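You operate a simulated robot arm through the tools that you are given. There is no shell and no other tool.

You are at the controls of a simulated robot arm. One attempt, no reset.

TASK
Seal the spoon bag of thin film and lay it in Kimelu Ramen's tray.
Fine: heat as the sealer's chart gives for that film and left there, bag mid-tray, mouth under the bar, one stroke, sealer tray back out; the other bags stay open where they lie. Where these are worked on the way, their far stop is far enough and under half their travel is too little: sealer tray.
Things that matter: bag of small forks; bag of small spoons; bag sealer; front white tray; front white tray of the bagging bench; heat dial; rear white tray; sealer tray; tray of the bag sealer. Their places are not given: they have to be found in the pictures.

Only the result counts: the job must be done as asked and must still hold three seconds after the hand-in. Knocking over, shifting, dropping, spilling or breaking anything else fails it. A push-on lid holds only when it is set on centred and level and pressed home; a screw cap is set on level and turned clockwise until tight.

THE ROBOT
A 6-joint arm with a two-finger gripper, fixed in place. Base frame: the origin is at the foot of the arm, x ahead of it, y to its left, z up; the work surface is at about z = 0.8. Units: m, degrees, N and s.
Its first joint turns from -166.0 to 166.0 degrees. Payload 2.45 kg.
The tool frame sits at the grasp point between the pads (the TCP): z along the fingers, y along the line on which they close. The tips reach 0.02 m beyond it. Largest opening 0.14 m; the body of the gripper starts 0.168 m behind the TCP.
Orientation is that of the tool frame in the base frame, as a unit quaternion [x, y, z, w]. With the fingers straight down and closing along the base's y, the tool's x points along the base's -x, its y along +y and its z along -z.

THE INTERFACE
- The arm moves only by the tool apply_moves. Its argument "steps" is a list of rows, each a list of 3 entries, a list of its own where there are three numbers: the shift along the tool's x, y, z in m, then the turn, a rotation vector about the tool's x, y, z in degrees, then the gripper command, from -1 (shut) to 1 (fully open), values between in proportion. In form: [[[x, y, z], [ax, ay, az], fingers], ...]. A call has 1 to 20 rows; each row shifts and turns the commanded pose from where the row before left it, along the tool's axes as they then stand. A row lasts 0.2 s, in which the tool goes at most 0.05 m and 8.6 degrees; a call with a longer step from one row to the next is refused whole, and so is a gripper value outside its range. A pose out of reach is approached as far as the arm can. The call stops where the force on the tool passes 90 N (or 10 N more than at its start, if that is more) or the arm is blocked; 0.2 s more then pass. Each finger travels about 0.045 m/s and halts on what it meets, pressing with about 43 N; the grip force reading is that of the motor and also rises with nothing between the fingers. The clock runs only during rows and for 0.2 s after the last one: add rows that do not move to give the fingers time. The reply holds the time, the measured pose of the TCP, the force on the tool along the base axes, the opening and the grip force, in the units named above and with some noise, with the torque about the TCP (base axes, N m) and any sound that the robot's microphone picked up.
- Cameras (640 x 400 px; columns grow to the right, rows downward): "scene" is fixed at [0.2204, -0.5001, 1.5524]; the picture's right is [0.67, -0.74, 0.00], its down [-0.46, -0.41, -0.79] and it looks along [0.58, 0.53, -0.62] (base axes); focal length 299 px, centre (320, 200). "wrist" rides on the gripper at [0.078, 0.011, -0.209] in the tool frame; the picture's right is [-0.14, 0.99, 0.00], its down [-0.92, -0.13, -0.37] and it looks along [-0.36, -0.05, 0.93] (tool axes); focal length 280 px, centre (320, 200).
- get_image(camera): a new picture of that camera. No time passes.
- pixel_to_xyz(camera, pixels): for up to 12 pixels [column, row] of the newest picture of that camera ("zoom" is the newest enlarged one), the place [x, y, z] in the base frame of the surface seen there, good to about 0.002 m. No time passes.
- zoom(camera, box): a new picture of the part [left, top, right, bottom] of that camera's present view, enlarged. No time passes.
- close_job(): hands the job in; it is judged then, once.

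Leave the gripper open and the arm clear of the work at the hand-in unless told otherwise.

The tools are called after "Request:" as a command line: name --argument value ..., lists and objects as JSON in quotes. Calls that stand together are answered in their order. apply_moves: Moves the arm, as the interface text tells. Its arguments: {"type":"object","properties":{"steps":{"type":"array","items":{"type":"array"}}},"required":["steps"]} The other tools are called the same way: get_image (camera) takes a picture; pixel_to_xyz (camera, pixels) gives the place of the surface under pixels of a picture; zoom (camera, box) takes an enlarged picture of a part of a camera's view; close_job () hands the job in.

At the start:

```text
t: 0.0
position: [0.578, 0.2512, 1.2484]
ee_rot: [0.0, 1.0, 0.0, 0.002]
wrist_force: [0.3, 1.0, -0.4]
moment: [0.02, 0.0, -0.01]
grip_width: 0.1401
gripper_force: 0.0
```

scene: 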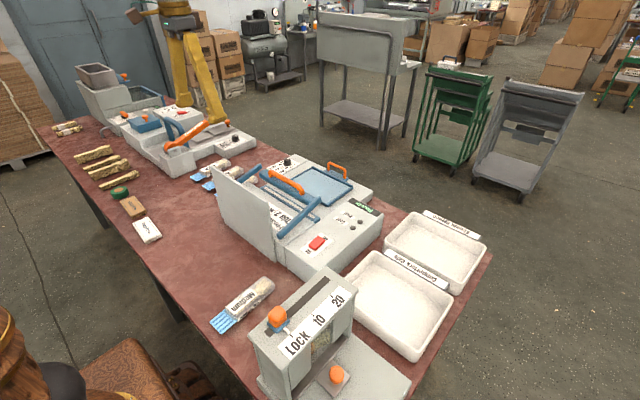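
wrist: 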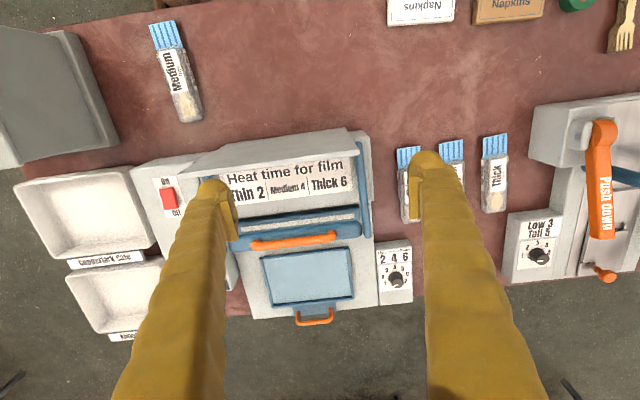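

I see a bench with a bag sealer (chart: Thin 2, Medium 4, Thick 6), a dial, several bags, and two white trays. I'll zoom in on the parts to read the labels.

Request:
zoom --camera "scene" --box '[190, 140, 400, 280]'

Request:
zoom --camera "wrist" --box '[360, 110, 540, 310]'

Request:
zoom --camera "wrist" --box '[0, 150, 240, 350]'

Request:
zoom --camera "scene" --box '[330, 190, 510, 370]'

```text
2.86 times, centred on (295, 210) of scene
```

zoom: 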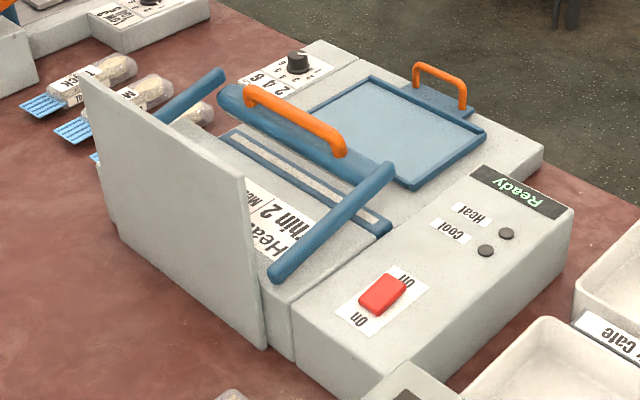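

```text
2.00 times, centred on (450, 210) of wrist
```

zoom: 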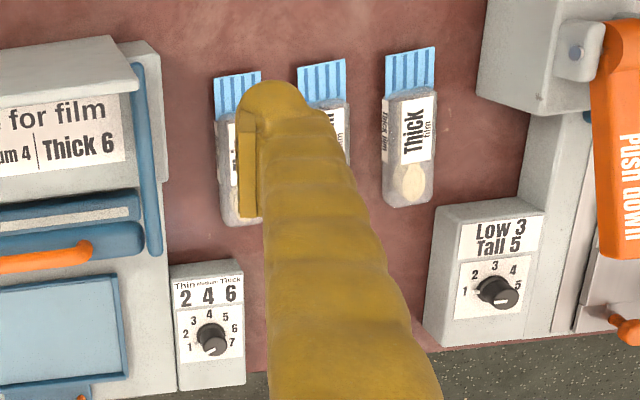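

```text
2.00 times, centred on (120, 250) of wrist
```

zoom: 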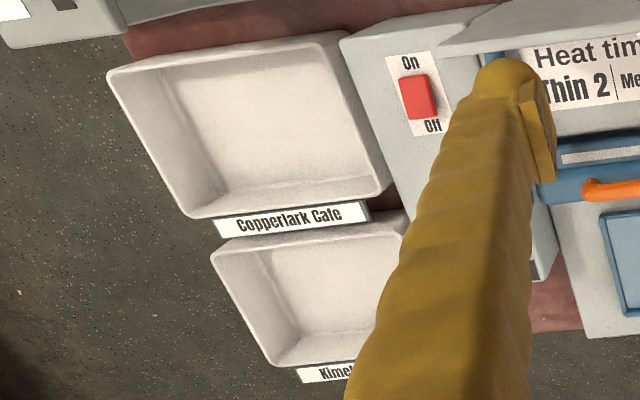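

```text
2.22 times, centred on (420, 280) of scene
```

zoom: 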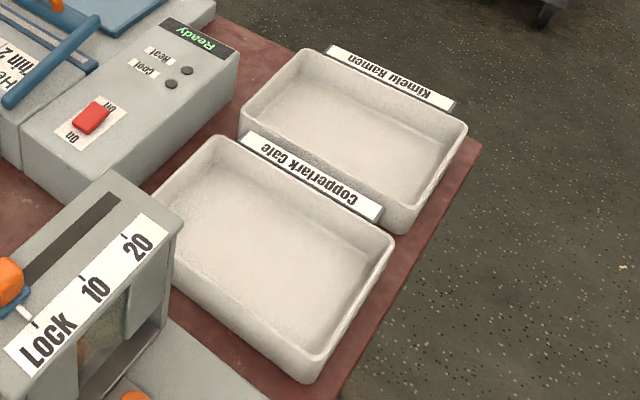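

The far tray (larger x) carries the Kimelu Ramen label, and the near one Copperlark Cafe. The fingers hide the bags, so I'll zoom the scene on them next.

Request:
zoom --camera "scene" --box '[170, 140, 270, 210]'

Request:
zoom --camera "scene" --box '[40, 110, 180, 250]'

Request:
zoom --camera "scene" --box '[200, 260, 300, 340]'

Request:
zoom --camera "wrist" --box '[120, 0, 240, 140]'

Request:
pixel_to_xyz --camera "wrist" --pixels '[[176, 85], [402, 190], [455, 150], [494, 172], [308, 278], [315, 318], [295, 240], [396, 279], [370, 180], [115, 295], [85, 215], [168, 198]]'

```text
5.71 times, centred on (220, 175) of scene
```

zoom: 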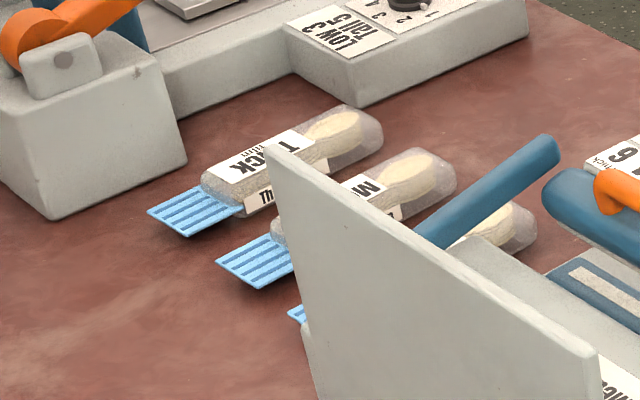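

```text
2.86 times, centred on (110, 180) of scene
```

zoom: 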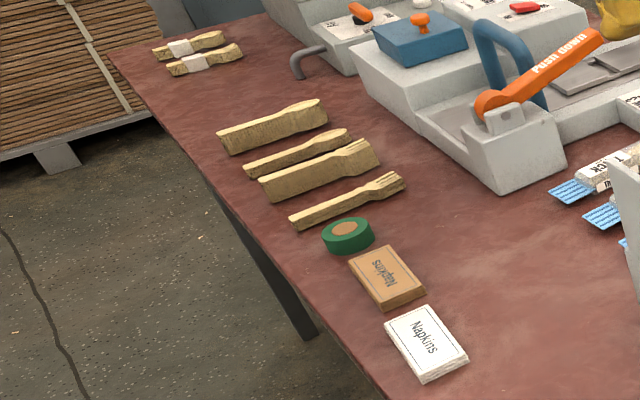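

```text
5.00 times, centred on (250, 300) of scene
```

zoom: 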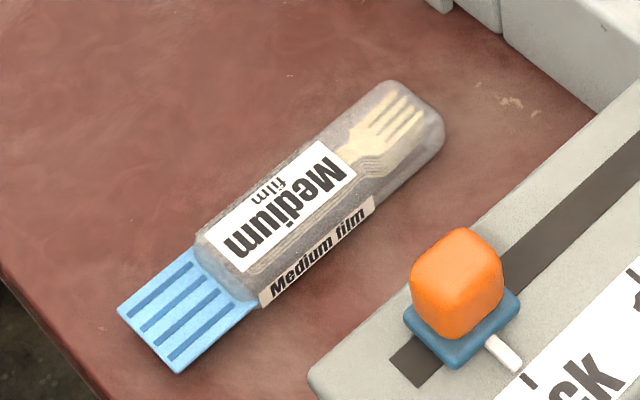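

```text
2.86 times, centred on (180, 70) of wrist
```

zoom: 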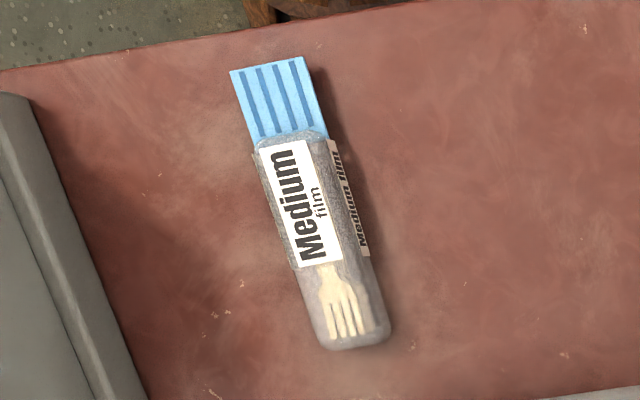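

```text
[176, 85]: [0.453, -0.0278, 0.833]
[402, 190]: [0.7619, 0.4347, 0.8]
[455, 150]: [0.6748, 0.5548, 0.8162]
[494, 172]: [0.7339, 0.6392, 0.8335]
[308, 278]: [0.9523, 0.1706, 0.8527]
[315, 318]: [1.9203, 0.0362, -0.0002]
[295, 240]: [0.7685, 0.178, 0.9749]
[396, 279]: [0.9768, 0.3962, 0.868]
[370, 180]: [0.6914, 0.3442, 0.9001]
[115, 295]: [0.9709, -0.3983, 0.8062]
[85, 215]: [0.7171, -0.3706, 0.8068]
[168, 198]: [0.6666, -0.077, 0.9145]
```

The spoon bags lie at about y = 0.43, 0.55 and 0.64. Two read Thick and Medium, and the third is hidden by the finger. The fork bag at the left reads Medium. I'll move 0.2 m towards +y to look at the three bags and the dial.

Request:
apply_moves --steps '[[[0, 0.05, 0], [0, 0, 0], 1], [[0, 0.05, 0], [0, 0, 0], 1], [[0, 0.05, 0], [0, 0, 0], 1], [[0, 0.05, 0], [0, 0, 0], 1], [[0, 0.03, 0], [0, 0, 0], 1], [[0, 0, 0], [0, 0, 0], 1]]'

Request:
get_image --camera "wrist"

Request:
get_image --camera "scene"

```text
t: 1.4
position: [0.5796, 0.4822, 1.2532]
ee_rot: [-0.001, 1.0, 0.0, 0.0]
wrist_force: [0.6, -0.4, -0.3]
moment: [0.0, -0.03, -0.03]
grip_width: 0.1402
gripper_force: 0.1
```

```text
taken
```

wrist: 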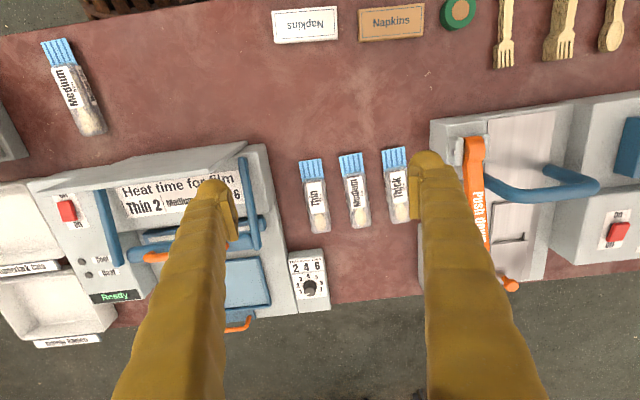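

```text
taken
```

scene: 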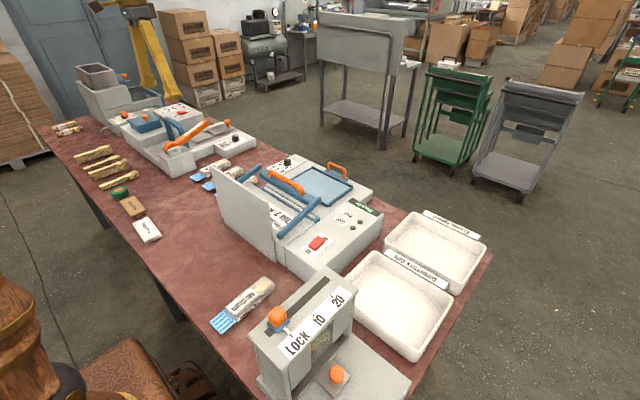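

The three bags now read Thin (x≈314), Medium (x≈355) and Thick (x≈397). I'll zoom on the bags and on the sealer.

Request:
zoom --camera "wrist" --box '[280, 140, 420, 240]'

Request:
pixel_to_xyz --camera "zoom" --pixels '[[320, 200], [165, 250], [145, 135], [175, 390], [345, 250], [510, 220], [230, 330], [160, 190]]'

Request:
zoom --camera "wrist" --box '[20, 140, 340, 350]'

Request:
zoom --camera "wrist" --box '[280, 240, 340, 320]'

Request:
pixel_to_xyz --camera "wrist" --pixels '[[314, 198], [308, 168], [319, 222], [301, 198], [328, 198], [309, 287], [336, 200], [355, 198], [310, 160], [321, 234], [298, 160], [322, 160]]'

```text
4.00 times, centred on (350, 190) of wrist
```

zoom: 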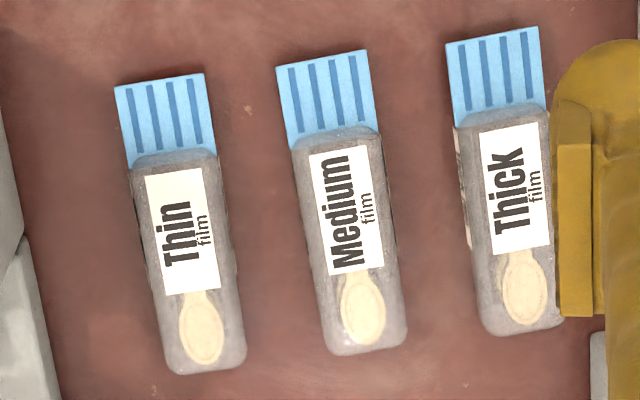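

```text
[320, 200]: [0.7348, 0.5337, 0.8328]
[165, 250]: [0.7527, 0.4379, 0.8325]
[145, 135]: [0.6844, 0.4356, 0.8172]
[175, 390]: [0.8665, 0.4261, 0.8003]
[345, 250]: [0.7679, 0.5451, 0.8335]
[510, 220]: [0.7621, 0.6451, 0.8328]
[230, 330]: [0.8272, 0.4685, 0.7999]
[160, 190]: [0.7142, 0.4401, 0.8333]
```

```text
1.90 times, centred on (180, 245) of wrist
```

zoom: 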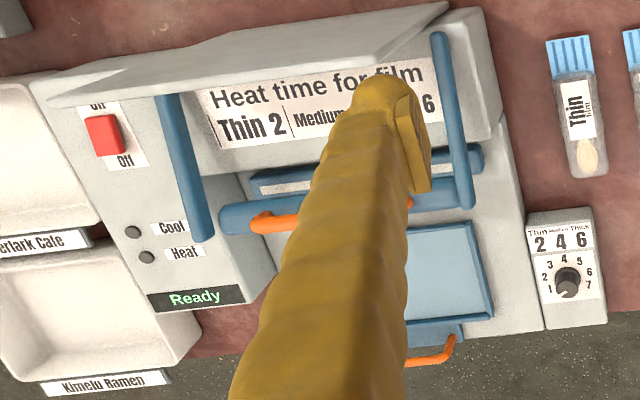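

```text
5.00 times, centred on (310, 280) of wrist
```

zoom: 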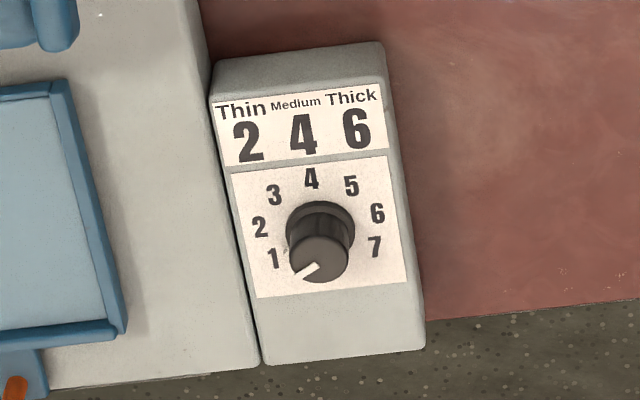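

```text
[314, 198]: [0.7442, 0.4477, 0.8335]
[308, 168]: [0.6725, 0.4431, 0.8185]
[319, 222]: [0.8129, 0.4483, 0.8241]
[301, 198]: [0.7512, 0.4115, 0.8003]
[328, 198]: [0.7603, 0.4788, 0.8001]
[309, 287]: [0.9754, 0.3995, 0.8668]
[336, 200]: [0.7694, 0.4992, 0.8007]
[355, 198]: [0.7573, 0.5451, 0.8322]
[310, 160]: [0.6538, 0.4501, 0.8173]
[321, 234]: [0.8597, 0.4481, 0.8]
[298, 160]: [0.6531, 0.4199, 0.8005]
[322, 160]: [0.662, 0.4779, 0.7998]
```

The chart on both the machine and the dial box says Thin = 2, the panel shows "Ready", and the dial pointer seems to be near 1. Next I'll move above the sealer tray and handle for close views.

Request:
apply_moves --steps '[[[0, -0.05, 0], [0, 0, 0], 1], [[0, -0.05, 0], [0, 0, 0], 1], [[0, -0.05, 0], [0, 0, 0], 1], [[0, -0.05, 0], [0, 0, 0], 1], [[-0.03, -0.04, 0], [0, 0, 0], 1], [[-0.05, 0, 0], [0, 0, 0], 1], [[0, 0, 0], [0, 0, 0], 1]]'

Request:
get_image --camera "wrist"

```text
t: 3.0
position: [0.6575, 0.2436, 1.2521]
ee_rot: [0.0, 1.0, 0.0, -0.001]
wrist_force: [0.2, 0.5, 0.3]
moment: [-0.01, 0.01, 0.02]
grip_width: 0.14
gripper_force: 0.0
```

```text
taken
```

wrist: 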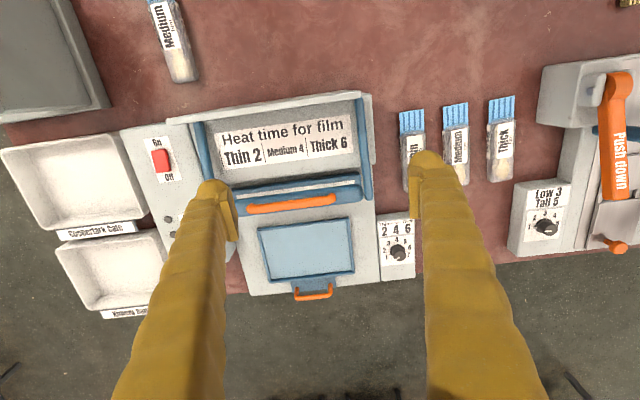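

The sealer is now between the fingers. I'll zoom on it and measure its parts.

Request:
zoom --camera "wrist" --box '[220, 170, 420, 310]'

Request:
pixel_to_xyz --camera "zoom" --pixels '[[280, 240], [120, 180], [415, 160], [430, 320], [160, 345], [255, 390], [350, 390], [300, 370], [100, 110], [370, 85], [235, 105], [80, 130]]'

Request:
pixel_to_xyz --camera "zoom" --pixels '[[560, 250], [570, 270], [575, 285], [550, 230], [560, 320], [510, 160], [620, 340], [100, 60], [300, 48], [430, 30], [470, 10], [30, 20]]'

```text
2.86 times, centred on (320, 240) of wrist
```

zoom: 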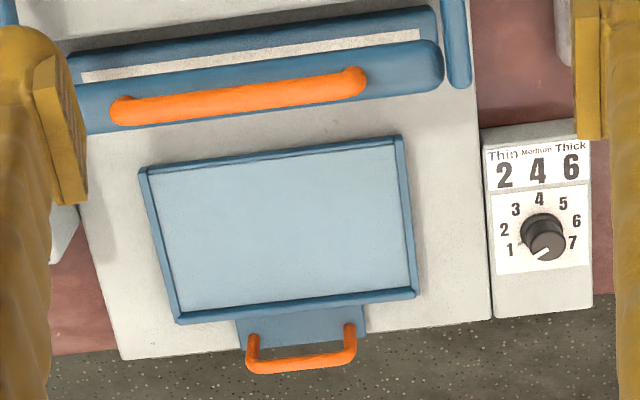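

```text
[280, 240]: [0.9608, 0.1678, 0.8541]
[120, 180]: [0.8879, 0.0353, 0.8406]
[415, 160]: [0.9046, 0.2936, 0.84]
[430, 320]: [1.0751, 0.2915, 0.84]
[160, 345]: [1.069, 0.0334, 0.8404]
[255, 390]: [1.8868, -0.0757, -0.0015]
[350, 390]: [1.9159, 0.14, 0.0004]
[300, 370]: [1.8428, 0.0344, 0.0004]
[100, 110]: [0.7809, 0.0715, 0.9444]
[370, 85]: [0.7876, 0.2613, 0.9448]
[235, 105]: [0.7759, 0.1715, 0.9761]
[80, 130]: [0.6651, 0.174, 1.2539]
```

```text
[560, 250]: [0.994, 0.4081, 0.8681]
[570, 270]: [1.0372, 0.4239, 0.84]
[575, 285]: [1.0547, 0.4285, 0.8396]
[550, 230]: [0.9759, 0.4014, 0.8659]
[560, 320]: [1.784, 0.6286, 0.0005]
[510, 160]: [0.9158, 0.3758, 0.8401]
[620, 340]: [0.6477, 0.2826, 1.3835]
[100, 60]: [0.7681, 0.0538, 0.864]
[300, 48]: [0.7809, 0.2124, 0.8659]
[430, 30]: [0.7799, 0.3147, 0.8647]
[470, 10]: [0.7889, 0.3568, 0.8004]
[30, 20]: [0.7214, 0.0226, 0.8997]
```

The dial box top is at z≈0.84 and the knob top at about z≈0.868. I'll zoom closely on the dial and on the tray handle.

Request:
zoom --camera "wrist" --box '[374, 216, 420, 284]'

Request:
pixel_to_xyz --camera "zoom" --pixels '[[320, 200], [300, 240], [340, 240], [320, 220], [330, 160], [350, 230], [290, 220], [320, 260], [300, 190], [345, 190]]'

Request:
zoom --camera "scene" --box '[250, 130, 390, 230]'

Request:
pixel_to_xyz --camera "zoom" --pixels '[[405, 150], [370, 145], [430, 190], [410, 130], [395, 140], [440, 185], [175, 140], [170, 120], [180, 160]]'

```text
5.88 times, centred on (397, 250) of wrist
```

zoom: 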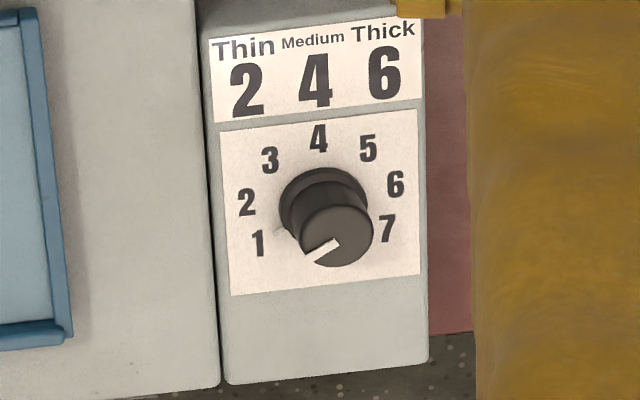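

```text
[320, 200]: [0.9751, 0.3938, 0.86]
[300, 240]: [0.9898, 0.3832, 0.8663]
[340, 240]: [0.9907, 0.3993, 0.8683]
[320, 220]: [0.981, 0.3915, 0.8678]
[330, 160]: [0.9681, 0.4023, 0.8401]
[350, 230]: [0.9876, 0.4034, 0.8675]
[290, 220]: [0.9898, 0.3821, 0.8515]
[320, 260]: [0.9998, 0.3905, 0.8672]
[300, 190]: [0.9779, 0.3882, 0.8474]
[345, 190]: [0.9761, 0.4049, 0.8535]
```

```text
4.00 times, centred on (320, 180) of scene
```

zoom: 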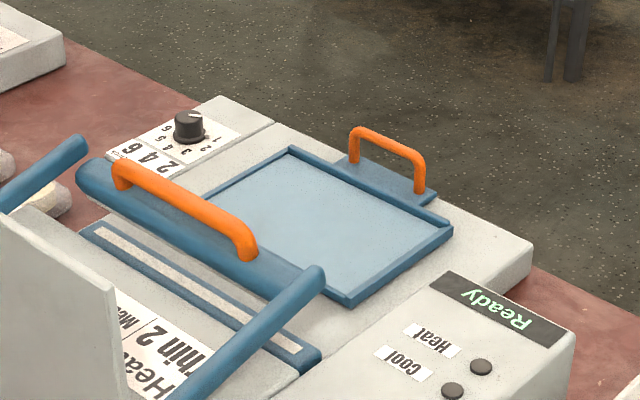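

```text
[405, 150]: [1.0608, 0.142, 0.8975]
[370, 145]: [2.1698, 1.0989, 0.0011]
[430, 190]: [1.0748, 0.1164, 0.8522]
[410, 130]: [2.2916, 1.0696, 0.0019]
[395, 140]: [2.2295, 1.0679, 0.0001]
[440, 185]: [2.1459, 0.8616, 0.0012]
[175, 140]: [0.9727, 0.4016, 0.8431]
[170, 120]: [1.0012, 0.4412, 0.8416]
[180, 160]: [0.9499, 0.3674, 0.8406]
```

The dial's numbers are spaced 40° apart and the pointer sits at about 1, so it needs about +40° clockwise. The knob centre is near (0.989, 0.398), with its top at z≈0.868. It lies beyond straight-down reach, so I'll move towards it and test a tilted tool.

Request:
apply_moves --steps '[[[-0.0346, 0.0166, 0.0286], [0, 0, 0], 0], [[-0.0346, 0.0166, 0.0286], [0, 0, 0], 0], [[-0.0346, 0.0166, 0.0286], [0, 0, 0], 0], [[-0.0346, 0.0166, 0.0286], [0, 0, 0], 0], [[-0.0346, 0.0166, 0.0286], [0, 0, 0], 0], [[-0.0346, 0.0166, 0.0286], [0, 0, 0], 0], [[-0.0346, 0.0166, 0.0286], [0, 0, 0], 0], [[0, 0, 0], [0, 0, 0], 0], [[0, 0, 0], [0, 0, 0], 0]]'

```text
t: 5.0
position: [0.8985, 0.3563, 1.0484]
ee_rot: [0.001, 1.0, 0.0, 0.0]
wrist_force: [0.8, 0.5, 0.7]
moment: [-0.02, 0.05, -0.05]
grip_width: 0.07
gripper_force: 0.0
```

The arm reached (0.8985, 0.356, 1.048). Now I'll yaw the tool by 42° and tilt it 20° outward, then look.

Request:
apply_moves --steps '[[[0, 0, 0], [0, 0, -8.4], -0.1], [[0, 0, 0], [0, 0, -8.4], -0.1], [[0, 0, 0], [0, 0, -8.4], -0.1], [[0, 0, 0], [0, 0, -8.4], -0.1], [[0, 0, 0], [0, 0, -8.4], -0.1], [[0, 0, 0], [0, -6.6667, 0], -0.1], [[0, 0, 0], [0, -6.6667, 0], -0.1], [[0, 0, 0], [0, -6.6666, 0], -0.1], [[0, 0, 0], [0, 0, 0], -0.1]]'

Request:
get_image --camera "wrist"

Request:
get_image --camera "scene"

```text
t: 7.0
position: [0.9008, 0.3587, 1.0489]
ee_rot: [-0.353, 0.919, 0.062, 0.163]
wrist_force: [0.6, 0.0, 0.1]
moment: [0.0, 0.02, 0.01]
grip_width: 0.0629
gripper_force: 0.1
```

```text
taken
```

wrist: 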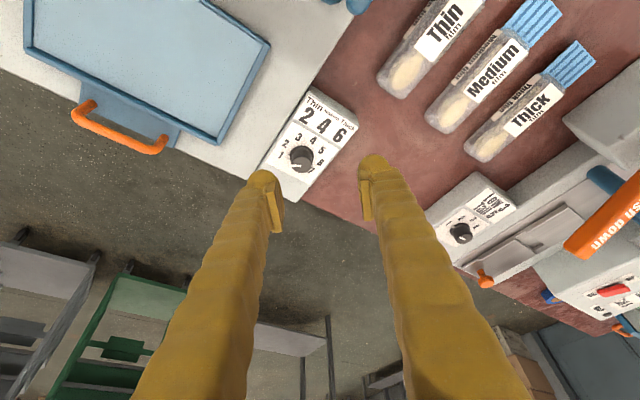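

```text
taken
```

scene: 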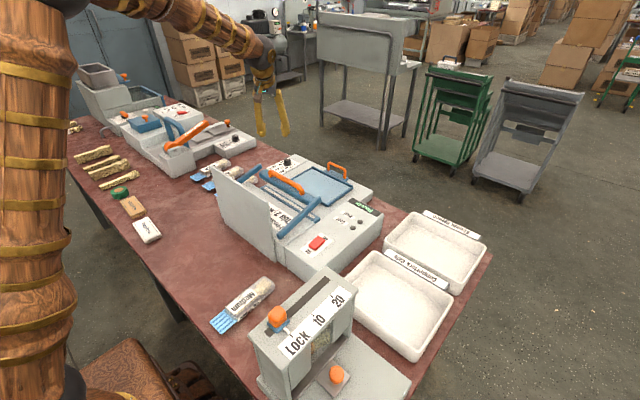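

The tilt is as wanted and the dial is visible between the fingers at about (302,158). I'll zoom on it to fix the knob centre.

Request:
zoom --camera "wrist" --box '[265, 120, 345, 190]'

Request:
pixel_to_xyz --camera "zoom" --pixels '[[290, 300], [270, 300], [310, 300], [320, 310], [290, 325], [250, 290], [320, 260], [345, 300], [230, 260], [300, 340]]'

```text
5.71 times, centred on (305, 155) of wrist
```

zoom: 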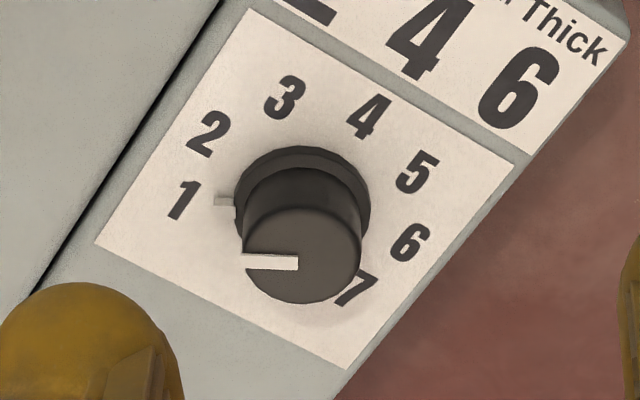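

```text
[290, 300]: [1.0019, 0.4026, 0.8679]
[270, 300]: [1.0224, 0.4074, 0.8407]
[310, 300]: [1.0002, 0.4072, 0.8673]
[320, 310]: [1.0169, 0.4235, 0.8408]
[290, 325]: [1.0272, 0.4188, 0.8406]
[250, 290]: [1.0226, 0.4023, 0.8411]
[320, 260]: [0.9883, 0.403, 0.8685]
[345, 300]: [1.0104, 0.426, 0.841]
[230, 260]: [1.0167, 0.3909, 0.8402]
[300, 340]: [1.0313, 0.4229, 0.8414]
```

The flange marker at zoom (224,202) points right at "1". I'll query the knob-top centre and rim points to pin its position.

Request:
pixel_to_xyz --camera "zoom" --pixels '[[303, 252], [250, 250], [358, 250], [303, 210], [303, 298], [265, 225], [340, 280], [265, 280], [340, 220]]'

```text
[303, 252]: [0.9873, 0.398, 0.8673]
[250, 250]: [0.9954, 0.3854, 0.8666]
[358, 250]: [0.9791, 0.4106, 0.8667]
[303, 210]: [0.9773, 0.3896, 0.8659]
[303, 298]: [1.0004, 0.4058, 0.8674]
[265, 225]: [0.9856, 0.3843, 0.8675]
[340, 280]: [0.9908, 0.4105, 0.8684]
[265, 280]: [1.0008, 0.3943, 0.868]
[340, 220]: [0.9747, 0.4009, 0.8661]
```

The knob centre is (0.988, 0.398), top z≈0.867 and diameter about 31 mm. I'll move above it at z≈0.96 and check the reach.

Request:
apply_moves --steps '[[[-0.01833, -0.00977, 0.0382], [0, 0, 0], -0.1], [[-0.01833, -0.00977, 0.0382], [0, 0, 0], -0.1], [[-0.01834, -0.00976, 0.0382], [0, 0, 0], -0.1], [[0, 0, 0], [0, 0, 0], -0.1], [[0, 0, 0], [0, 0, 0], -0.1]]'

Request:
get_image --camera "wrist"

```text
t: 8.2
position: [0.9904, 0.3981, 0.9585]
ee_rot: [-0.354, 0.919, 0.063, 0.162]
wrist_force: [-0.2, 1.7, -0.7]
moment: [-0.01, 0.0, 0.0]
grip_width: 0.063
gripper_force: 0.1
```

```text
taken
```

wrist: 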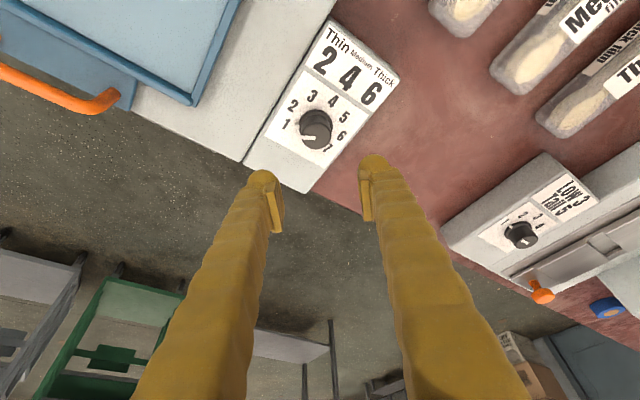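

The reach is fine. Now I'll descend to z≈0.875 around the knob with the fingers open at 63 mm.

Request:
apply_moves --steps '[[[0.0146, 0.0003, 0.0262], [0, 0, 0], -0.1], [[0.0076, 0.0002, 0.0262], [0, 0, 0], -0.1], [[0.0076, 0.0002, 0.0262], [0, 0, 0], -0.1], [[0, 0, 0], [0, 0, 0], -0.1], [[0, 0, 0], [0, 0, 0], -0.1]]'

Request:
get_image --camera "wrist"

Request:
zoom --camera "scene" --box '[220, 110, 360, 210]'

```text
t: 9.4
position: [0.9889, 0.3966, 0.8745]
ee_rot: [-0.353, 0.919, 0.063, 0.163]
wrist_force: [0.2, 0.1, -0.2]
moment: [-0.05, 0.0, 0.01]
grip_width: 0.0632
gripper_force: 0.0
```

```text
taken
```

wrist: 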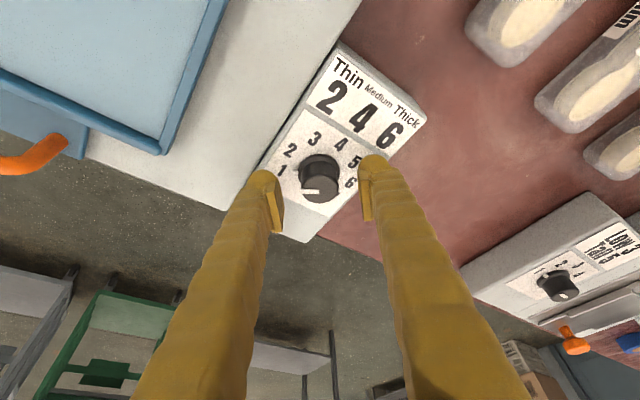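

```text
4.00 times, centred on (290, 160) of scene
```

zoom: 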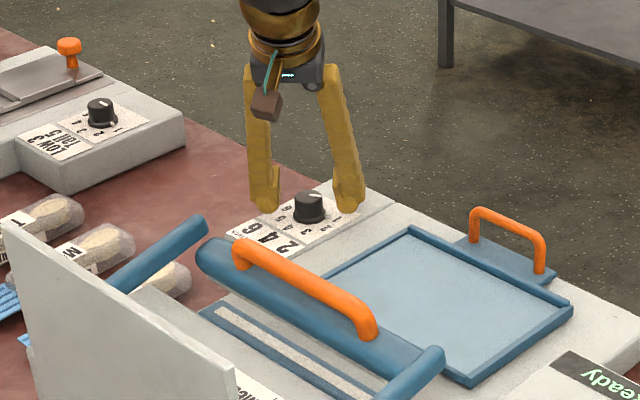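

The fingers straddle the knob. I'll close on it.

Request:
apply_moves --steps '[[[0, 0, 0], [0, 0, 0], -1], [[0, 0, 0], [0, 0, 0], -1], [[0, 0, 0], [0, 0, 0], -1], [[0, 0, 0], [0, 0, 0], -1]]'

Request:
get_image --camera "wrist"

```text
t: 10.4
position: [0.9888, 0.3973, 0.8757]
ee_rot: [-0.352, 0.919, 0.062, 0.163]
wrist_force: [-2.5, 1.7, -0.9]
moment: [0.05, -0.02, 0.0]
grip_width: 0.0295
gripper_force: 42.6
```

```text
taken
```

wrist: 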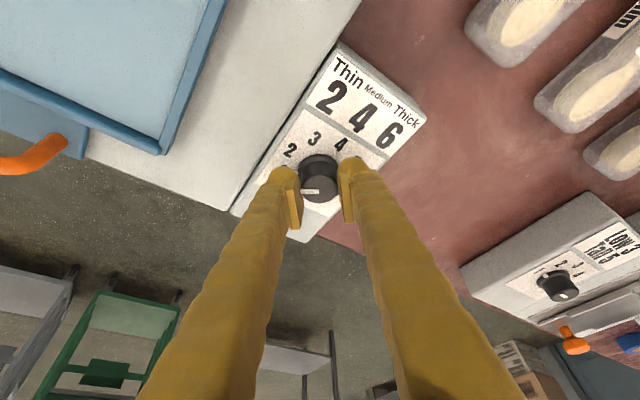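

The knob is gripped (29.5 mm). I'll turn it 40° clockwise about the vertical, in 5 rows.

Request:
apply_moves --steps '[[[0, 0, 0], [2.736, 0, 7.518], -1], [[0, 0, 0], [2.736, 0, 7.518], -1], [[0, 0, 0], [2.736, 0, 7.518], -1], [[0, 0, 0], [2.736, 0, 7.518], -1], [[0, 0, 0], [2.736, 0, 7.518], -1], [[0, 0, 0], [0, 0, 0], -1], [[0, 0, 0], [0, 0, 0], -1]]'

Request:
get_image --camera "wrist"

Request:
zoom --camera "scene" --box '[250, 120, 350, 190]'

```text
t: 12.0
position: [0.9882, 0.3973, 0.876]
ee_rot: [-0.016, 0.985, 0.003, 0.175]
wrist_force: [36.4, 1.3, -15.2]
moment: [0.13, -0.42, 0.01]
grip_width: 0.0296
gripper_force: 45.6
```

```text
taken
```

wrist: 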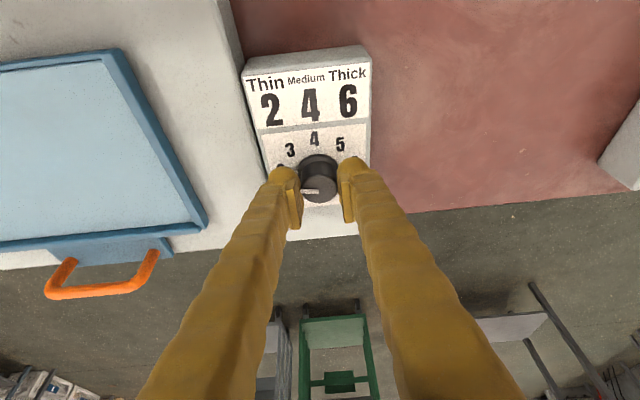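

```text
5.71 times, centred on (300, 155) of scene
```

zoom: 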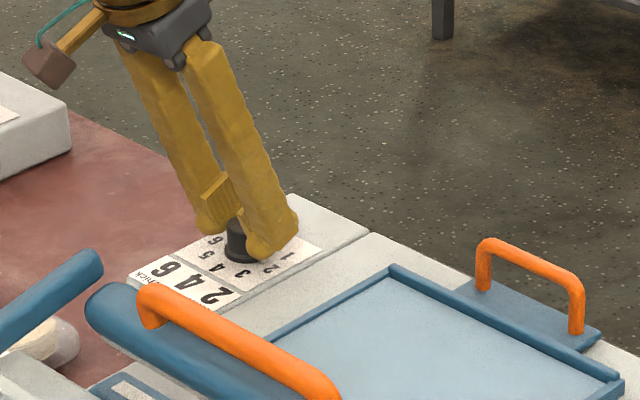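

The knob turned with the tool. I'll release it and lift straight up, then check the reading.

Request:
apply_moves --steps '[[[0, 0, 0], [0, 0, 0], -0.1], [[0, 0, 0], [0, 0, 0], -0.1], [[0, 0, 0], [0, 0, 0], -0.1], [[0, 0, 0], [0, 0, 0], -0.1]]'

Request:
zoom --camera "wrist" --box '[240, 100, 400, 220]'

```text
t: 13.0
position: [0.9871, 0.3973, 0.8757]
ee_rot: [-0.017, 0.984, 0.002, 0.175]
wrist_force: [0.2, 0.0, -0.4]
moment: [0.01, 0.03, 0.01]
grip_width: 0.0629
gripper_force: 0.0
```

```text
3.33 times, centred on (320, 160) of wrist
```

zoom: 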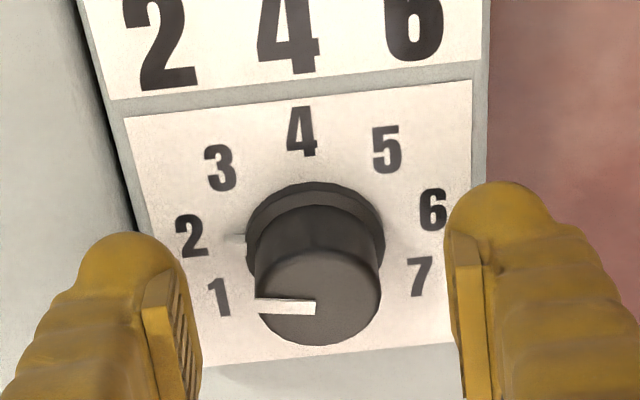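

The marker now points at "2". I'll raise the tool and zoom in more exactly.

Request:
apply_moves --steps '[[[-0.0137, 0, -0.0376], [0, 0, 0], 0], [[-0.0137, 0, -0.0376], [0, 0, 0], 0.3], [[-0.0137, 0, -0.0376], [0, 0, 0], 0.6], [[-0.0137, 0, -0.0376], [0, 0, 0], 1], [[0, 0, 0], [0, 0, 0], 1], [[0, 0, 0], [0, 0, 0], 1]]'

Request:
get_image --camera "wrist"

Request:
zoom --camera "wrist" --box '[270, 50, 370, 170]'

```text
t: 14.4
position: [0.9885, 0.3994, 1.0337]
ee_rot: [-0.017, 0.985, 0.003, 0.174]
wrist_force: [0.3, 0.1, 0.0]
moment: [0.01, 0.04, 0.02]
grip_width: 0.1401
gripper_force: 0.1
```

```text
taken
```

wrist: 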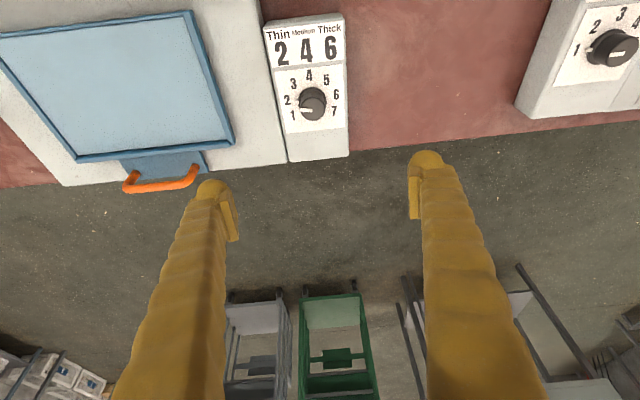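

```text
3.33 times, centred on (320, 110) of wrist
```

zoom: 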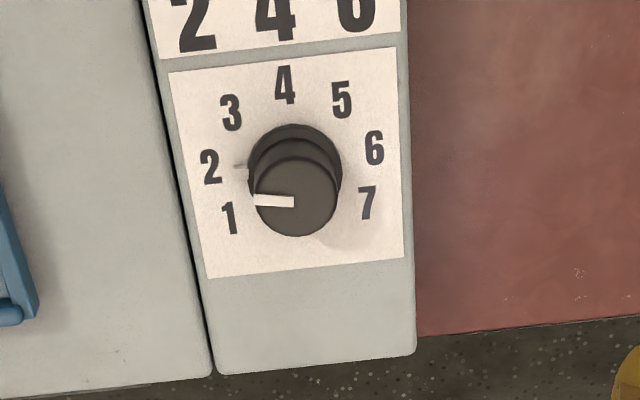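

The dial is at 2. Next is the thin bag: I'll back off, straighten the tool and view the bag from above.

Request:
apply_moves --steps '[[[0.03524, 0.00796, -0.02293], [0, 0, 0], 1], [[0.03524, 0.00796, -0.02293], [0, 0, 0], 1], [[0.03524, 0.00796, -0.02293], [0, 0, 0], 1], [[0.03524, 0.00796, -0.02293], [0, 0, 0], 1], [[0.03524, 0.00796, -0.02293], [0, 0, 0], 1], [[0.03524, 0.00796, -0.02293], [0, 0, 0], 1], [[0.03524, 0.00796, -0.02293], [0, 0, 0], 1], [[0, 0, 0], [0, 6.667, 0], 1], [[0, 0, 0], [0, 6.667, 0], 1], [[0, 0, 0], [0, 6.666, 0], 1], [[0, 0, 0], [0, 0, 2], 1], [[0, 0, 0], [0, 0, 0], 1]]'

Request:
get_image --camera "wrist"

```text
t: 17.0
position: [0.699, 0.4425, 1.1016]
ee_rot: [0.0, 1.0, 0.0, 0.0]
wrist_force: [0.8, -1.0, -0.1]
moment: [-0.01, 0.01, 0.03]
grip_width: 0.1399
gripper_force: 0.0
```

```text
taken
```

wrist: 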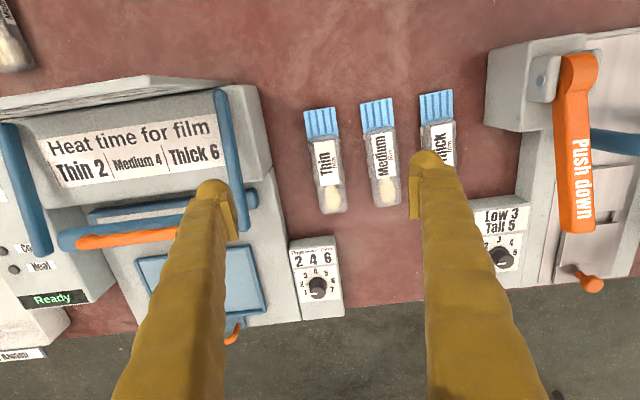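

The thin bag is at about (325,165). I'll zoom and measure its edges.

Request:
zoom --camera "wrist" --box '[280, 95, 410, 220]'

Request:
pixel_to_xyz --camera "zoom" --pixels '[[160, 180], [180, 290], [200, 370], [115, 200], [210, 200], [150, 330], [240, 330], [110, 60], [185, 55], [150, 100], [120, 120], [200, 110]]'

```text
3.20 times, centred on (345, 158) of wrist
```

zoom: 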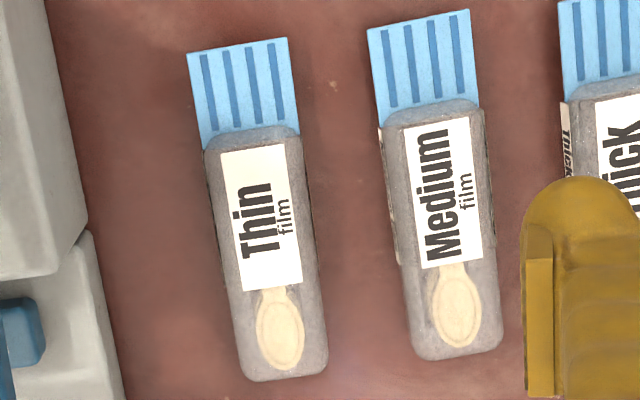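

```text
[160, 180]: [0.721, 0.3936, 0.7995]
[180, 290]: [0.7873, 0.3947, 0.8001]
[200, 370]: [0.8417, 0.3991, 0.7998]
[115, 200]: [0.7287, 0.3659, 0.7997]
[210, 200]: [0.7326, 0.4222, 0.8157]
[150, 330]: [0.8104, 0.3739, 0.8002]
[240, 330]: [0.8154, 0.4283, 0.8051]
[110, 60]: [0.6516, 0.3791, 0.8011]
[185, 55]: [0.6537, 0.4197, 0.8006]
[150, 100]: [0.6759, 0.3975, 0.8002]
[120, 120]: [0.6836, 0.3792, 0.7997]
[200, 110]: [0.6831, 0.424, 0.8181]
```

Request:
pixel_to_xyz --camera "zoom" --pixels '[[192, 58], [284, 42], [296, 128], [208, 145], [212, 155], [298, 150], [245, 370], [325, 365], [270, 265], [222, 260], [308, 250], [285, 375]]'

Request:
pixel_to_xyz --camera "zoom" --pixels '[[325, 250], [390, 240], [395, 340], [255, 180], [285, 350], [70, 260], [90, 320]]'

```text
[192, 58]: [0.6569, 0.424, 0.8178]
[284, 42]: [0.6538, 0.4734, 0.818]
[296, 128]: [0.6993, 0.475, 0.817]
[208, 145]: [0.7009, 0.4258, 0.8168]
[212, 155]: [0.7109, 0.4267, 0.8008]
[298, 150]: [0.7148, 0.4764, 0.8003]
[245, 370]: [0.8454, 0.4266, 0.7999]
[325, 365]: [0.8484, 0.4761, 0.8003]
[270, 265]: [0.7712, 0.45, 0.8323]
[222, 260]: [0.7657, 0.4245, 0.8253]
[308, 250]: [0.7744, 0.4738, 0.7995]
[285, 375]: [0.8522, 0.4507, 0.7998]
```

```text
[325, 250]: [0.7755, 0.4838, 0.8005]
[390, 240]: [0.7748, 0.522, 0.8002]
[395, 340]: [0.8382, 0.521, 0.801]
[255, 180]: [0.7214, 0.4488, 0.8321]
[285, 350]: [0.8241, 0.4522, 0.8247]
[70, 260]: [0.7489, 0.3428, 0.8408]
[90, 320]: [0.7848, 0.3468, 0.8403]
```

The bag runs along x: flap x 0.655–0.70, body x 0.70–0.84, centre y≈0.4495, width 0.05, top z 0.8325. Before grasping I'll measure the sealer tray accurately from above it.

Request:
apply_moves --steps '[[[-0.005, -0.045, 0], [0, 0, 0], 1], [[-0.005, -0.045, 0], [0, 0, 0], 1], [[-0.01, -0.045, 0], [0, 0, 0], 1], [[-0.01, -0.045, 0], [0, 0, 0], 1], [[-0.01, -0.045, 0], [0, 0, 0], 1], [[-0.01, -0.045, 0], [0, 0, 0], 1], [[0, 0, 0], [0, 0, 0], 1], [[0, 0, 0], [0, 0, 0], 1]]'

Request:
get_image --camera "wrist"

Request:
zoom --camera "wrist" --box '[200, 120, 440, 280]'

```text
t: 18.8
position: [0.7495, 0.1713, 1.1021]
ee_rot: [0.0, 1.0, 0.0, 0.001]
wrist_force: [-1.0, 0.4, 0.2]
moment: [-0.02, 0.0, 0.0]
grip_width: 0.1398
gripper_force: 0.1
```

```text
taken
```

wrist: 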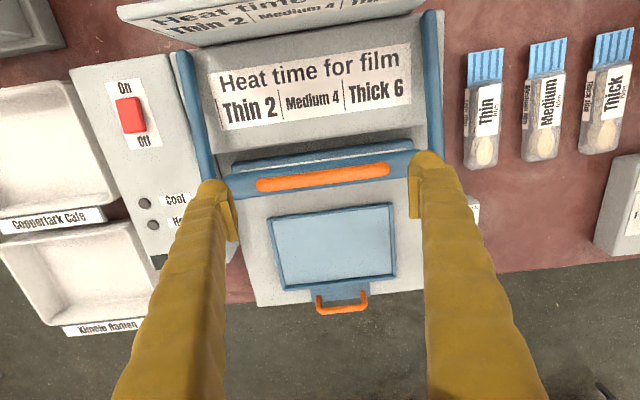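

```text
2.50 times, centred on (320, 200) of wrist
```

zoom: 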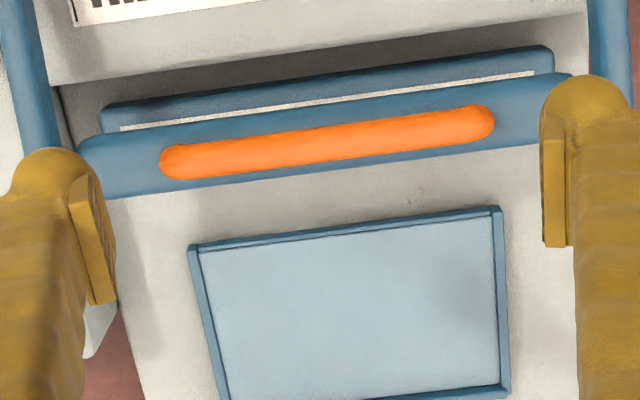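

Request:
pixel_to_xyz --camera "wrist" --pixels '[[272, 219], [390, 205], [395, 277], [284, 289], [277, 224], [385, 210], [390, 271], [289, 282], [332, 247], [339, 283], [341, 308], [320, 300]]'

Request:
zoom --camera "wrist" --box '[260, 190, 410, 320]'

Request:
pixel_to_xyz --camera "zoom" --pixels '[[45, 115], [50, 130], [30, 130], [555, 75], [570, 80], [330, 380], [330, 372], [250, 385], [350, 355], [460, 360], [255, 392], [440, 380]]'

```text
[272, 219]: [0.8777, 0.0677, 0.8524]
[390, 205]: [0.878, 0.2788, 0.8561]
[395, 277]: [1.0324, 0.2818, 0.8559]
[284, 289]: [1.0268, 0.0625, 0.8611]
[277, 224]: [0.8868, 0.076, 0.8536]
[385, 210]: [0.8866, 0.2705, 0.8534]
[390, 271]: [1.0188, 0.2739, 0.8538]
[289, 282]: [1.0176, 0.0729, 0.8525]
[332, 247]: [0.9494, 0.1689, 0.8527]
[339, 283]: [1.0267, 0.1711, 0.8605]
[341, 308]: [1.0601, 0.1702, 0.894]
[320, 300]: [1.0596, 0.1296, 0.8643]
```

```text
3.08 times, centred on (335, 255) of wrist
```

zoom: 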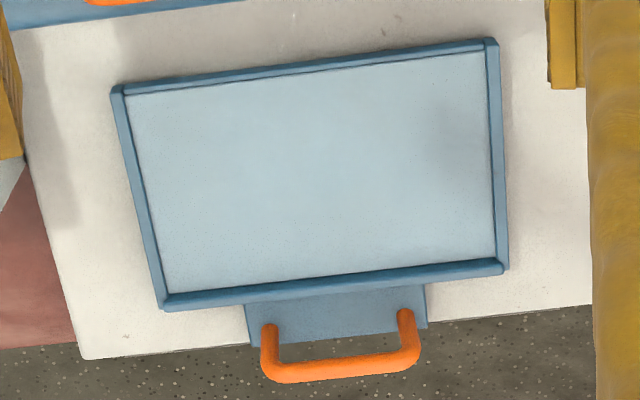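

```text
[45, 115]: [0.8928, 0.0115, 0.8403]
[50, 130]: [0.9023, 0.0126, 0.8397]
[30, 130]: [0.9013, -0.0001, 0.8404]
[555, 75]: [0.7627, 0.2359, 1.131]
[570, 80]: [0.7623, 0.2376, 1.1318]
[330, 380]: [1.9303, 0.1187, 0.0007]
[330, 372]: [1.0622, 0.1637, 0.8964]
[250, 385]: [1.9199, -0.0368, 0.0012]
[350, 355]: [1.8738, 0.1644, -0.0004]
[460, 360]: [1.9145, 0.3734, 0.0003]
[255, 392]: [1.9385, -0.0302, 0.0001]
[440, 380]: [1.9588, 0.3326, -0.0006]
```

The sealer tray's floor is x 0.885–1.02, y 0.07–0.275, z 0.853, so its centre is about (0.953, 0.172). The handle arch is at x≈1.058, z up to 0.897. Now I'll go to hover above the thin bag with the fingers part-open.

Request:
apply_moves --steps '[[[-0.0022, 0.03974, 0.0143], [0, 0, 0], 0.2], [[-0.0022, 0.03974, 0.0143], [0, 0, 0], 0.2], [[-0.0022, 0.03974, 0.0143], [0, 0, 0], 0.2], [[-0.0022, 0.03974, 0.0143], [0, 0, 0], 0.2], [[-0.0022, 0.03974, 0.0143], [0, 0, 0], 0.2], [[-0.0022, 0.03974, 0.0143], [0, 0, 0], 0.2], [[-0.0022, 0.03974, 0.0143], [0, 0, 0], 0.2], [[0, 0, 0], [0, 0, 0], 0.2], [[0, 0, 0], [0, 0, 0], 0.2]]'

Request:
get_image --camera "wrist"

```text
t: 20.8
position: [0.7652, 0.4527, 1.0007]
ee_rot: [-0.001, 1.0, 0.0, 0.001]
wrist_force: [0.5, 0.3, 0.1]
moment: [-0.03, 0.01, -0.01]
grip_width: 0.0841
gripper_force: 0.0
```

```text
taken
```

wrist: 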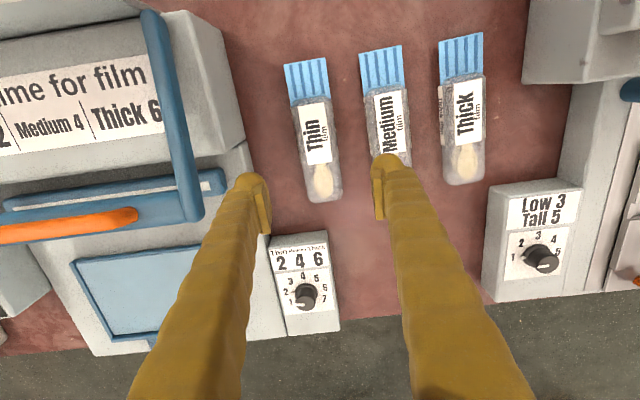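

The bag is between the fingers. I'll descend to z≈0.824 in steps.

Request:
apply_moves --steps '[[[0, -0.002, 0.04], [0, 0, 0], 0.2], [[0, 0, 0.04], [0, 0, 0], 0.2], [[0, 0, 0.04], [0, 0, 0], 0.2], [[0, 0, 0.03], [0, 0, 0], 0.2], [[0, 0, 0.016], [0, 0, 0], 0.2], [[0, 0, 0.01], [0, 0, 0], 0.2], [[0, 0, 0], [0, 0, 0], 0.2], [[0, 0, 0], [0, 0, 0], 0.2]]'

Request:
get_image --camera "wrist"

```text
t: 22.6
position: [0.7637, 0.4491, 0.826]
ee_rot: [0.0, 1.0, 0.0, 0.001]
wrist_force: [0.2, -0.7, -1.0]
moment: [-0.02, -0.04, -0.02]
grip_width: 0.0839
gripper_force: 0.0
```

```text
taken
```

wrist: 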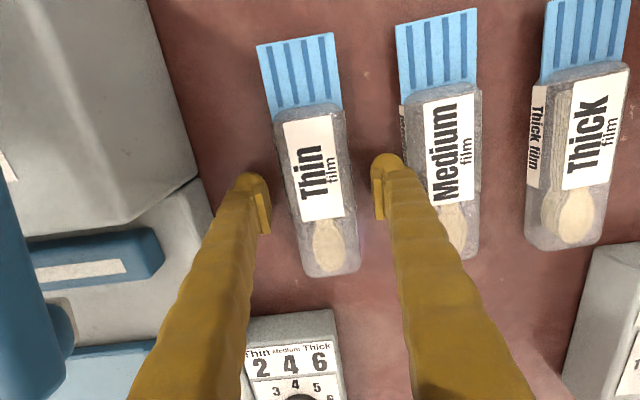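

The fingers are beside the bag with clear gaps on both sides. I'll go 2 mm lower and close.

Request:
apply_moves --steps '[[[0, 0, 0.002], [0, 0, 0], 0.2], [[0, 0, 0], [0, 0, 0], -1], [[0, 0, 0], [0, 0, 0], -1], [[0, 0, 0], [0, 0, 0], -1], [[0, 0, 0], [0, 0, 0], -1], [[0, 0, 0], [0, 0, 0], -1]]'

Request:
get_image --camera "wrist"

```text
t: 24.0
position: [0.7631, 0.4507, 0.8248]
ee_rot: [0.001, 1.0, 0.0, 0.0]
wrist_force: [-0.1, -0.4, 0.0]
moment: [-0.02, 0.0, 0.02]
grip_width: 0.0524
gripper_force: 43.5
```

```text
taken
```

wrist: 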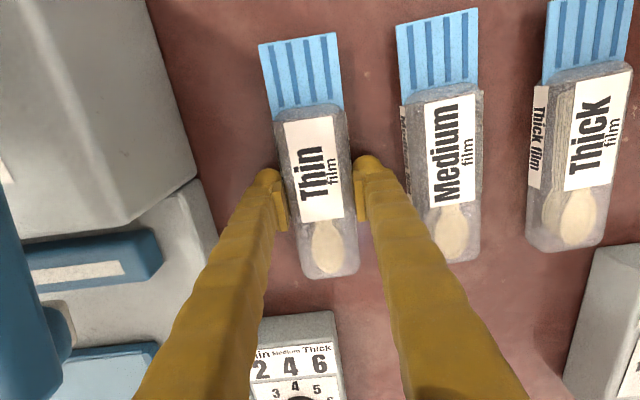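

The bag is gripped at 52 mm. I'll lift it straight up.

Request:
apply_moves --steps '[[[0, 0, -0.02], [0, 0, 0], -1], [[0, 0, -0.04], [0, 0, 0], -1], [[0, 0, -0.04], [0, 0, 0], -1], [[0, 0, -0.04], [0, 0, 0], -1], [[0, 0, -0.04], [0, 0, 0], -1], [[0, 0, -0.02], [0, 0, 0], -1], [[0, 0, 0], [0, 0, 0], -1]]'

Request:
get_image --camera "wrist"

Request:
pixel_to_xyz --camera "wrist" --pixels '[[300, 40], [305, 100], [318, 150], [325, 245], [330, 265], [330, 273], [305, 115], [310, 120]]'

```text
t: 25.6
position: [0.7646, 0.4492, 1.0249]
ee_rot: [0.0, 1.0, 0.0, 0.001]
wrist_force: [0.1, 0.4, 0.3]
moment: [0.0, -0.02, 0.01]
grip_width: 0.0524
gripper_force: 43.0
```

```text
taken
```

wrist: 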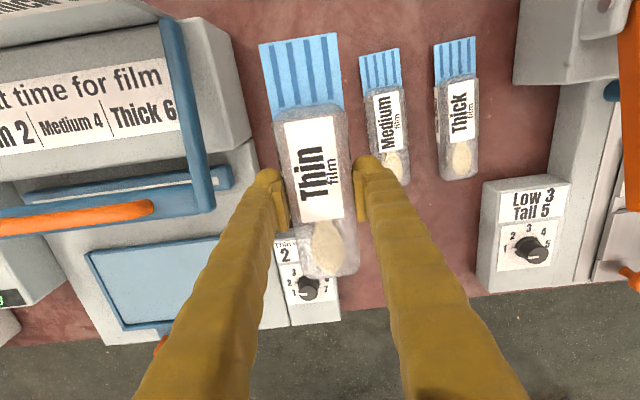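

```text
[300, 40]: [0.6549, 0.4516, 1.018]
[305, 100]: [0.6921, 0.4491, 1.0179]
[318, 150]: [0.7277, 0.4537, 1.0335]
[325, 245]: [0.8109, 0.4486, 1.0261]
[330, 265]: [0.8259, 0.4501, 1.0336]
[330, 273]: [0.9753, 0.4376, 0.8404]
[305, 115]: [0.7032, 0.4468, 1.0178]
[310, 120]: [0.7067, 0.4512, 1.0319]
```

The bag hangs level, its body centre about 5 mm ahead of the TCP and its bottom 24 mm below it. I'll check the height of the sealer's tall back plate before crossing over.

Request:
get_image --camera "scene"

Request:
pixel_to_xyz --camera "scene" --pixels '[[216, 170], [270, 210], [240, 190], [275, 240], [268, 174], [318, 198], [282, 182], [230, 220]]'

```text
taken
```

scene: 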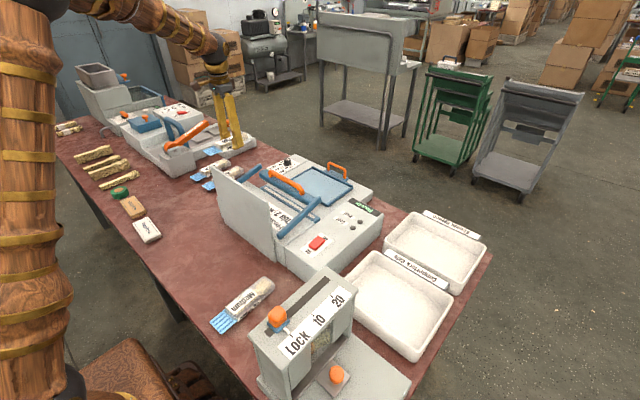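

```text
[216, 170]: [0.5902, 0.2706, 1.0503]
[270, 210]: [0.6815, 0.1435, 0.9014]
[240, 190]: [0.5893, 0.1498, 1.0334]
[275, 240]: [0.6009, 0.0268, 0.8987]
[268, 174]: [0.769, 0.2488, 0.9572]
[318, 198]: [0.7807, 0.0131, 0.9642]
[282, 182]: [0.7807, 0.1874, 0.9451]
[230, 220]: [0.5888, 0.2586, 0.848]
```

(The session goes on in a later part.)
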